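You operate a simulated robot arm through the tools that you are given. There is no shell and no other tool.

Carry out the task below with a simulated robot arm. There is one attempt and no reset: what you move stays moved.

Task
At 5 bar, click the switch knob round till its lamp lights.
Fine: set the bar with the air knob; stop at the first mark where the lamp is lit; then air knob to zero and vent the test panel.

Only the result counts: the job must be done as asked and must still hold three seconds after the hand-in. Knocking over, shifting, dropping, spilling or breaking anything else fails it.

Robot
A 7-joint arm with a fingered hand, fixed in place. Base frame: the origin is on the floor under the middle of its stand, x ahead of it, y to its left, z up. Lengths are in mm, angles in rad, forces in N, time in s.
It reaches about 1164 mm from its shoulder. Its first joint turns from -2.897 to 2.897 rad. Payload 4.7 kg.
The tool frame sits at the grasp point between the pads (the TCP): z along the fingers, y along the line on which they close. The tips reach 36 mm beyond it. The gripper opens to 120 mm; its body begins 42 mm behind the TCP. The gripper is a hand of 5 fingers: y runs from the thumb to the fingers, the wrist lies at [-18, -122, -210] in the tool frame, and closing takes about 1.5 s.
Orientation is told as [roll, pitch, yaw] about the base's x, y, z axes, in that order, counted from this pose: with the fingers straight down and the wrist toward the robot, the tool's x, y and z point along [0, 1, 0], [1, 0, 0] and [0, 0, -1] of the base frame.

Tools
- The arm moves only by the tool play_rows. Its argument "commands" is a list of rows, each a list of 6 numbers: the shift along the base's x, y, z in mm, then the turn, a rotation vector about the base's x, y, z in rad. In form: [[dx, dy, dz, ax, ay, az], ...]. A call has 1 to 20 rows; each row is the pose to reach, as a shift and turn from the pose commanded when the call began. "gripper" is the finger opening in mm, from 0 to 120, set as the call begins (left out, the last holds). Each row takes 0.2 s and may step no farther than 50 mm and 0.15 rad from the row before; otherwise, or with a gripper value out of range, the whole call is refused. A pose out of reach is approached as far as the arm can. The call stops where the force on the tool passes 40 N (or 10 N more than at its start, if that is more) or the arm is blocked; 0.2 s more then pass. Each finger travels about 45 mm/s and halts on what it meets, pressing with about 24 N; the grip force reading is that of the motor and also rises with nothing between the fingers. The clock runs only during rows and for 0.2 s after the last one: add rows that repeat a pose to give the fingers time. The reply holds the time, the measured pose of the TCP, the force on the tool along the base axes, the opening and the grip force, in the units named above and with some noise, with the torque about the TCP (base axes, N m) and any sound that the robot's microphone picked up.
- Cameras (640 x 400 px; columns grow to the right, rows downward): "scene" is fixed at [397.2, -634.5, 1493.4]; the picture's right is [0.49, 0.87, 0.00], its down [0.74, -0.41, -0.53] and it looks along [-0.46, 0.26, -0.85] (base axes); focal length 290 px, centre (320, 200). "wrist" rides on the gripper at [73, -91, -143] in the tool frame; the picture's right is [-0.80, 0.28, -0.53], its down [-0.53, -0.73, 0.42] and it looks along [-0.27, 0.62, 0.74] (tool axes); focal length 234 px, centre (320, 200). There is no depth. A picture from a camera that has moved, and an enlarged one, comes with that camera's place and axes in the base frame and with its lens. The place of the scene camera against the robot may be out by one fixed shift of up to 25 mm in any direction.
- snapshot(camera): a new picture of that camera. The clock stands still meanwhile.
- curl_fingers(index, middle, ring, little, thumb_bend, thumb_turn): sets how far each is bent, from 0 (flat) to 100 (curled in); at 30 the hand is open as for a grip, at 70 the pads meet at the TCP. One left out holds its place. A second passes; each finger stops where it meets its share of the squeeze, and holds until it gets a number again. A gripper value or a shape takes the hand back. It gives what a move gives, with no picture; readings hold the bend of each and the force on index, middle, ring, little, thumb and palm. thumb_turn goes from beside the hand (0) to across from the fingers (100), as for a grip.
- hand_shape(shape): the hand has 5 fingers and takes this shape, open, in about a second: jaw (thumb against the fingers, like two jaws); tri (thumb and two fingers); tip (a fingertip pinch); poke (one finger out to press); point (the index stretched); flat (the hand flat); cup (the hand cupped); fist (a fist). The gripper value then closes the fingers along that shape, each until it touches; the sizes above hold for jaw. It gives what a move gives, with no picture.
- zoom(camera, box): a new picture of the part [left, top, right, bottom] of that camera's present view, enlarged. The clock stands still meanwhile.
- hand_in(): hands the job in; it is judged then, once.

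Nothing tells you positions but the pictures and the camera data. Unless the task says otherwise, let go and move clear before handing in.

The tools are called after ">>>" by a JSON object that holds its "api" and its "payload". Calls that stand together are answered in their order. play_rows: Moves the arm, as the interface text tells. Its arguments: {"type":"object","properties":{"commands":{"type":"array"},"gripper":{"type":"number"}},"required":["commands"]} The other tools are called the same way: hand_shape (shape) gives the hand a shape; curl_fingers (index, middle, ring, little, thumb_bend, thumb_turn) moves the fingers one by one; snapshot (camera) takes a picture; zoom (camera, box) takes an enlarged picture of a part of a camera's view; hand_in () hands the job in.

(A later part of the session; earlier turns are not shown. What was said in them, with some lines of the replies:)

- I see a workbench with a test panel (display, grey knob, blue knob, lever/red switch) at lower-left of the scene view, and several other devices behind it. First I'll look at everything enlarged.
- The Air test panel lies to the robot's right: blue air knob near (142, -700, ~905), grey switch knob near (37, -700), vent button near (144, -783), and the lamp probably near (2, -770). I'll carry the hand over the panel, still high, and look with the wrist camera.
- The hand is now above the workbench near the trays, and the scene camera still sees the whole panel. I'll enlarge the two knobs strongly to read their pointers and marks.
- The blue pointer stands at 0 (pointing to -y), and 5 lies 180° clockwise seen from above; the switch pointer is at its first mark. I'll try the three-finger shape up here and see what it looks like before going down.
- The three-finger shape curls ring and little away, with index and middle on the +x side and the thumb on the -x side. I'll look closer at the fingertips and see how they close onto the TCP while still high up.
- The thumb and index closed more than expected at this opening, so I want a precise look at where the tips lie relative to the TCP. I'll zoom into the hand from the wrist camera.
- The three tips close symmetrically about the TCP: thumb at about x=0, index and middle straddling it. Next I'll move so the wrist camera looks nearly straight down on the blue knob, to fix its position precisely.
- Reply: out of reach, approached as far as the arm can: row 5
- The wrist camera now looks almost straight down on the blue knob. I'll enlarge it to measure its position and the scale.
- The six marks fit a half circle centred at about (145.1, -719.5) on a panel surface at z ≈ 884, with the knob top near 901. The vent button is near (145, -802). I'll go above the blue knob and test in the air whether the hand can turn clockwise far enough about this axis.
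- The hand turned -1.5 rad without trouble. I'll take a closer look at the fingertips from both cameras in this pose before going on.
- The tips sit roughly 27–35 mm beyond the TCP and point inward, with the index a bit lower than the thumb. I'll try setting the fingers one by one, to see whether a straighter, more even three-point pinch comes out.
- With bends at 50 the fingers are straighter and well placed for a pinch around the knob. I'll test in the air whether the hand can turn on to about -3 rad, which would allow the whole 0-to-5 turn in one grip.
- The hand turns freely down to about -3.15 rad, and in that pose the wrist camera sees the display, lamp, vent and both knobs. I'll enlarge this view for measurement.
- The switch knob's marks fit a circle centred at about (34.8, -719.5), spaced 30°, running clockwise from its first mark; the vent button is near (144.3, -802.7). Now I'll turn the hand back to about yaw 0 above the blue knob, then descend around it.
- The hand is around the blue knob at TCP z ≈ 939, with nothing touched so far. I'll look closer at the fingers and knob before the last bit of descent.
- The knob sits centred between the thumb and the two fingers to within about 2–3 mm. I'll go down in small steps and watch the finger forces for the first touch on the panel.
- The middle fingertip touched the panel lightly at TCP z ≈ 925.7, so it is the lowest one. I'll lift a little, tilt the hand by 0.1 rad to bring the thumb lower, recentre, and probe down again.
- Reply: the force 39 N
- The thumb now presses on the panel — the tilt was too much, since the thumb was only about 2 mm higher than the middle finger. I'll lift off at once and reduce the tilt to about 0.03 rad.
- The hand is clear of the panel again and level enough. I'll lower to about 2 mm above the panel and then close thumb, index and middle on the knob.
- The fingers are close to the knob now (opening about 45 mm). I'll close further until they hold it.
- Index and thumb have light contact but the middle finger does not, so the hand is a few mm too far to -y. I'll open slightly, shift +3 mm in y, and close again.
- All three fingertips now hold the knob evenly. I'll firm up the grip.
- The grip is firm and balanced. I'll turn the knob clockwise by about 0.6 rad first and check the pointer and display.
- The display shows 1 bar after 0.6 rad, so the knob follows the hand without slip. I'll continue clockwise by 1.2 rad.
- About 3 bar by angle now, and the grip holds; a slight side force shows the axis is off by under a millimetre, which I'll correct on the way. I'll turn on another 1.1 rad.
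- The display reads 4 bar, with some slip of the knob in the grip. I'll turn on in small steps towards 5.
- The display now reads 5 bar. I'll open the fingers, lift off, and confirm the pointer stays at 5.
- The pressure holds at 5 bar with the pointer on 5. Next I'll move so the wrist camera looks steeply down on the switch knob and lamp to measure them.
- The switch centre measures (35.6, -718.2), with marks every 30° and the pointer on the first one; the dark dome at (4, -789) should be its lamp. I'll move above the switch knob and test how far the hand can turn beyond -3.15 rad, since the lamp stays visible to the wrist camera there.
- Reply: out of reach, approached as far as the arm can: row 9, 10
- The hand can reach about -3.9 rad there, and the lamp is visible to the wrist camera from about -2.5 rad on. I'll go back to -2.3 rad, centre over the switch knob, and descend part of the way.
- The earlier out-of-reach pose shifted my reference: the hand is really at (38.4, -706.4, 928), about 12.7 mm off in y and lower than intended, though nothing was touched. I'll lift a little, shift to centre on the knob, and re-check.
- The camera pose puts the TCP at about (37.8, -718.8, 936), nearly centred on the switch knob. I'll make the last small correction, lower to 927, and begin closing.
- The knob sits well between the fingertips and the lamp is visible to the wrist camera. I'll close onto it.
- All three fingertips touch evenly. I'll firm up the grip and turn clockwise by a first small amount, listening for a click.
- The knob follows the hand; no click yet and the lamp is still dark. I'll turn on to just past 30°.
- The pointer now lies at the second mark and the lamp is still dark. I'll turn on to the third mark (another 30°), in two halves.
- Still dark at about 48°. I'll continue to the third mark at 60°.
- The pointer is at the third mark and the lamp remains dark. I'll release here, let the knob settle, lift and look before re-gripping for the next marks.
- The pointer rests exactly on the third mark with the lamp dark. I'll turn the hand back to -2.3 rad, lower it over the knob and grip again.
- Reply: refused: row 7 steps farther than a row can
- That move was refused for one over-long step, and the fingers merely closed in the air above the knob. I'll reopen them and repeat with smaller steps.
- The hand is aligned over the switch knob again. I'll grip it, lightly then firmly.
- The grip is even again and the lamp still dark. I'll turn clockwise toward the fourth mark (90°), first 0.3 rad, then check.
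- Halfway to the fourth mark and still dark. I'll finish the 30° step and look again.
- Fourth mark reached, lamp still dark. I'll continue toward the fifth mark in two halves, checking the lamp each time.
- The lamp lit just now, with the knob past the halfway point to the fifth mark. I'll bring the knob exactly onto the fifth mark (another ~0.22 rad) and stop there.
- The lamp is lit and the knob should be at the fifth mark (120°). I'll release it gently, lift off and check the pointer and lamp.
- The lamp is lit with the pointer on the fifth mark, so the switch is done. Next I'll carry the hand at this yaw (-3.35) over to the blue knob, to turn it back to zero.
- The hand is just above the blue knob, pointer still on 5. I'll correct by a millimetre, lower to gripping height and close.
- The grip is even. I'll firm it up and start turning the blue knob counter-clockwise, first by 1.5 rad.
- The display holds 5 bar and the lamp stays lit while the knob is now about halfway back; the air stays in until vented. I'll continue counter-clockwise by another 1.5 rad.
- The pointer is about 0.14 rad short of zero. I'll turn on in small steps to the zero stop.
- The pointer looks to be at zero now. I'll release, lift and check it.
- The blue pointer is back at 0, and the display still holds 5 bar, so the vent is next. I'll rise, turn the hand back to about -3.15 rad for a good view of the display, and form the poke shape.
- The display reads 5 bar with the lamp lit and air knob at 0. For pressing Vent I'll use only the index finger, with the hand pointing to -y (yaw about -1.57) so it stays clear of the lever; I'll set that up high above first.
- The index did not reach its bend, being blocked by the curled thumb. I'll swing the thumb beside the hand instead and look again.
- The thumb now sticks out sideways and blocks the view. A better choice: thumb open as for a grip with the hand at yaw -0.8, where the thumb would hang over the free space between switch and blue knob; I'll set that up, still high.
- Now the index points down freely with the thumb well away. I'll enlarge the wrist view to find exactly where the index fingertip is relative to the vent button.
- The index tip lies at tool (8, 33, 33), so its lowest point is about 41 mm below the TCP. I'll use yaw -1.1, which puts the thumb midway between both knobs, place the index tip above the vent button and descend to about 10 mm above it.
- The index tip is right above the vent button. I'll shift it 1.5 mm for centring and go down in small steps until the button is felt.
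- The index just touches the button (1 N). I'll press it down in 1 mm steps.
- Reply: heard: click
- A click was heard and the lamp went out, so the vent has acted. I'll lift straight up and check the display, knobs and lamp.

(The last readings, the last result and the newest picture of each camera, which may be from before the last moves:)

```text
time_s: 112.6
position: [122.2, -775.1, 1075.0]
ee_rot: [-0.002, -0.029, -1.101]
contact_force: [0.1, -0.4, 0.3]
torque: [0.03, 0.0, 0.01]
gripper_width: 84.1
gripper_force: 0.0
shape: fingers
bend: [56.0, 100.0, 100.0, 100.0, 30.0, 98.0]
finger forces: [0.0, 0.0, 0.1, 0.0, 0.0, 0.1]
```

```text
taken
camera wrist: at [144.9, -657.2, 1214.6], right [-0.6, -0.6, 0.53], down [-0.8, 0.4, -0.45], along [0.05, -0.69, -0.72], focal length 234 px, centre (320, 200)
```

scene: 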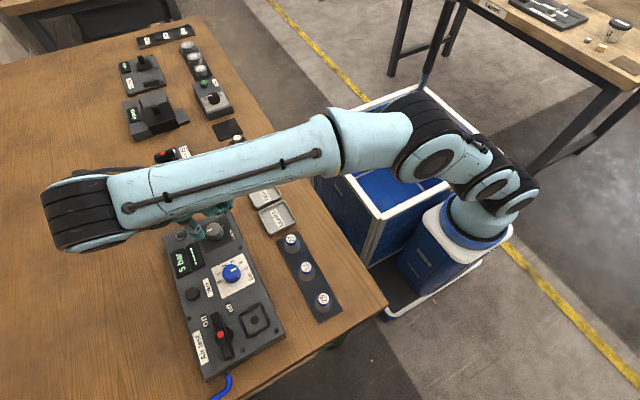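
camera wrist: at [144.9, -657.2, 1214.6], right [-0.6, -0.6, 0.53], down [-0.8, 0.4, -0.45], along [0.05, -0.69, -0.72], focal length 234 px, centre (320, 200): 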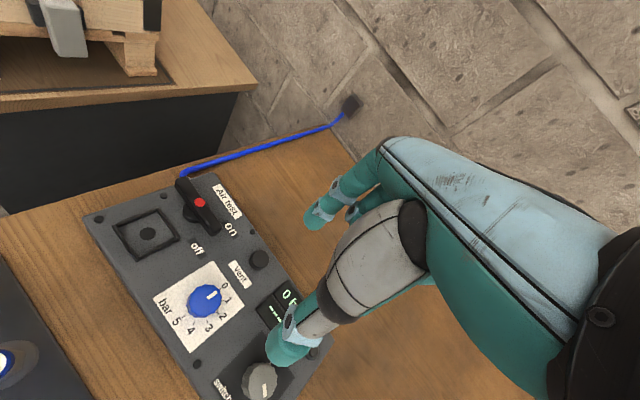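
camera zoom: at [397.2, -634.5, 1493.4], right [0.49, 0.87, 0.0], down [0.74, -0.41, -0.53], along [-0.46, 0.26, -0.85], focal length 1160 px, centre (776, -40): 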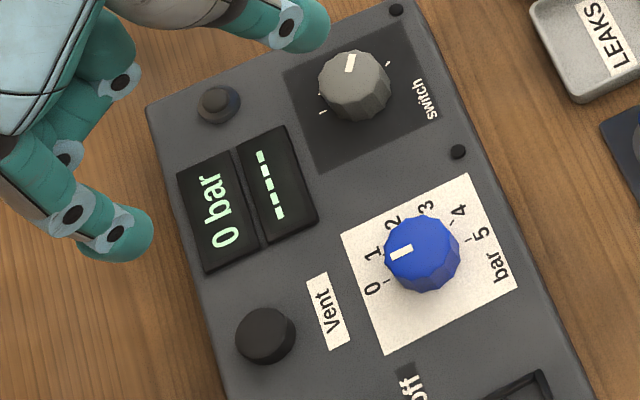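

The display reads 0 bar, the air knob is at 0 and the switch stays on the fifth mark. I'll move the hand up and clear of the panel, then verify both pointers with an unobstructed view.

>>> {"api": "play_rows", "payload": {"commands": [[0, 0, 30, 0, 0, 0], [0, 20, 60, 0, 0, 0], [0, 60, 80, 0, 0, 0], [0, 105, 80, 0, 0, 0], [0, 150, 80, 0, 0, 0], [0, 195, 80, 0, 0, 0], [0, 230, 80, 0, 0, 0], [0, 230, 80, 0, 0, 0]]}}

>>> {"api": "snapshot", "payload": {"camera": "scene"}}

>>> {"api": "zoom", "payload": {"camera": "scene", "box": [160, 210, 272, 280]}}

>>> {"api": "zoom", "payload": {"camera": "scene", "box": [208, 248, 264, 283]}}

```text
time_s: 114.4
position: [124.4, -545.6, 1155.0]
ee_rot: [-0.001, -0.03, -1.099]
contact_force: [0.9, -0.6, -0.3]
torque: [0.01, -0.01, 0.01]
gripper_width: 84.0
gripper_force: 0.0
shape: fingers
bend: [56.0, 100.0, 100.0, 100.0, 30.0, 98.0]
finger forces: [0.0, 0.1, 0.0, 0.1, 0.0, 0.0]
```

```text
taken
```

scene: 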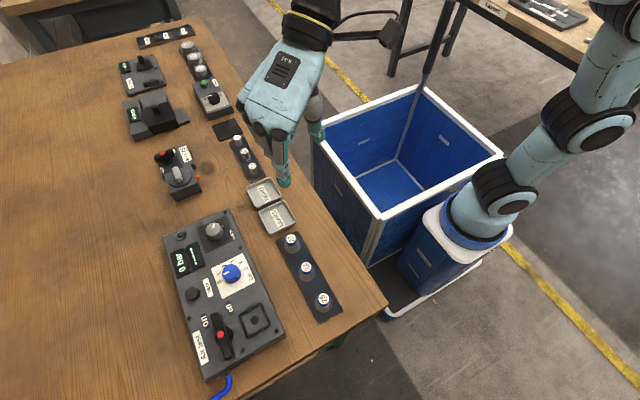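

```text
5.71 times, centred on (216, 245) of scene
camera zoom: at [397.2, -634.5, 1493.4], right [0.49, 0.87, 0.0], down [0.74, -0.41, -0.53], along [-0.46, 0.26, -0.85], focal length 1656 px, centre (914, -57)
```

zoom: 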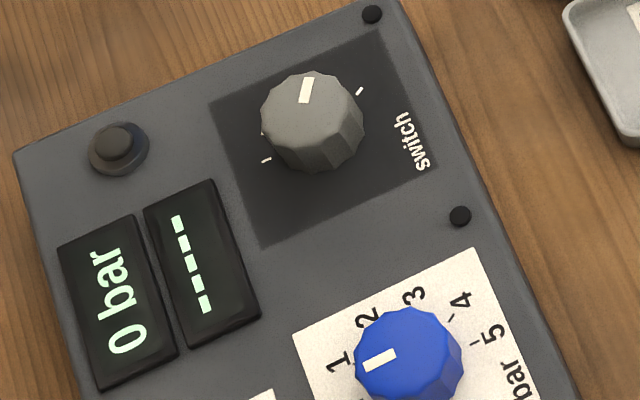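

```text
11.43 times, centred on (236, 266) of scene
camera zoom: at [397.2, -634.5, 1493.4], right [0.49, 0.87, 0.0], down [0.74, -0.41, -0.53], along [-0.46, 0.26, -0.85], focal length 3313 px, centre (1280, -549)
```

zoom: 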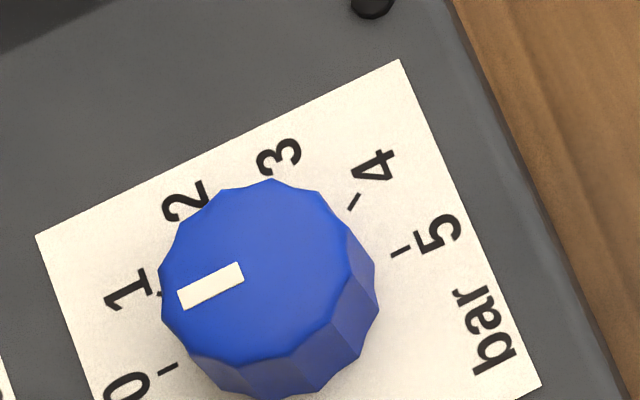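

Everything checks out: the display shows 0 bar, the blue pointer is back at 0 exactly as at the start, the switch pointer is on the fifth mark where the lamp first lit at 5 bar, the panel was vented with an audible click, and the hand is clear with nothing disturbed. I'll hand the job in.

>>> {"api": "hand_in", "payload": {}}

```text
The job is handed in.
```

I set the air knob to 5 bar and turned the switch knob clockwise one mark at a time. The lamp stayed dark on the first four marks and lit on the fifth, so I left the switch there.

I then turned the air knob back to 0 and pressed Vent, and the microphone picked up a click. The display now reads 0 bar. The lamp went out when the pressure was released.

Before handing in, I moved the hand clear. A last look showed the switch pointer on the fifth mark, the air knob pointer on 0 and the panel where it started. Once, while I was finding the right height, the thumb pressed the panel briefly with about 38 N. I saw nothing moved or damaged from it.
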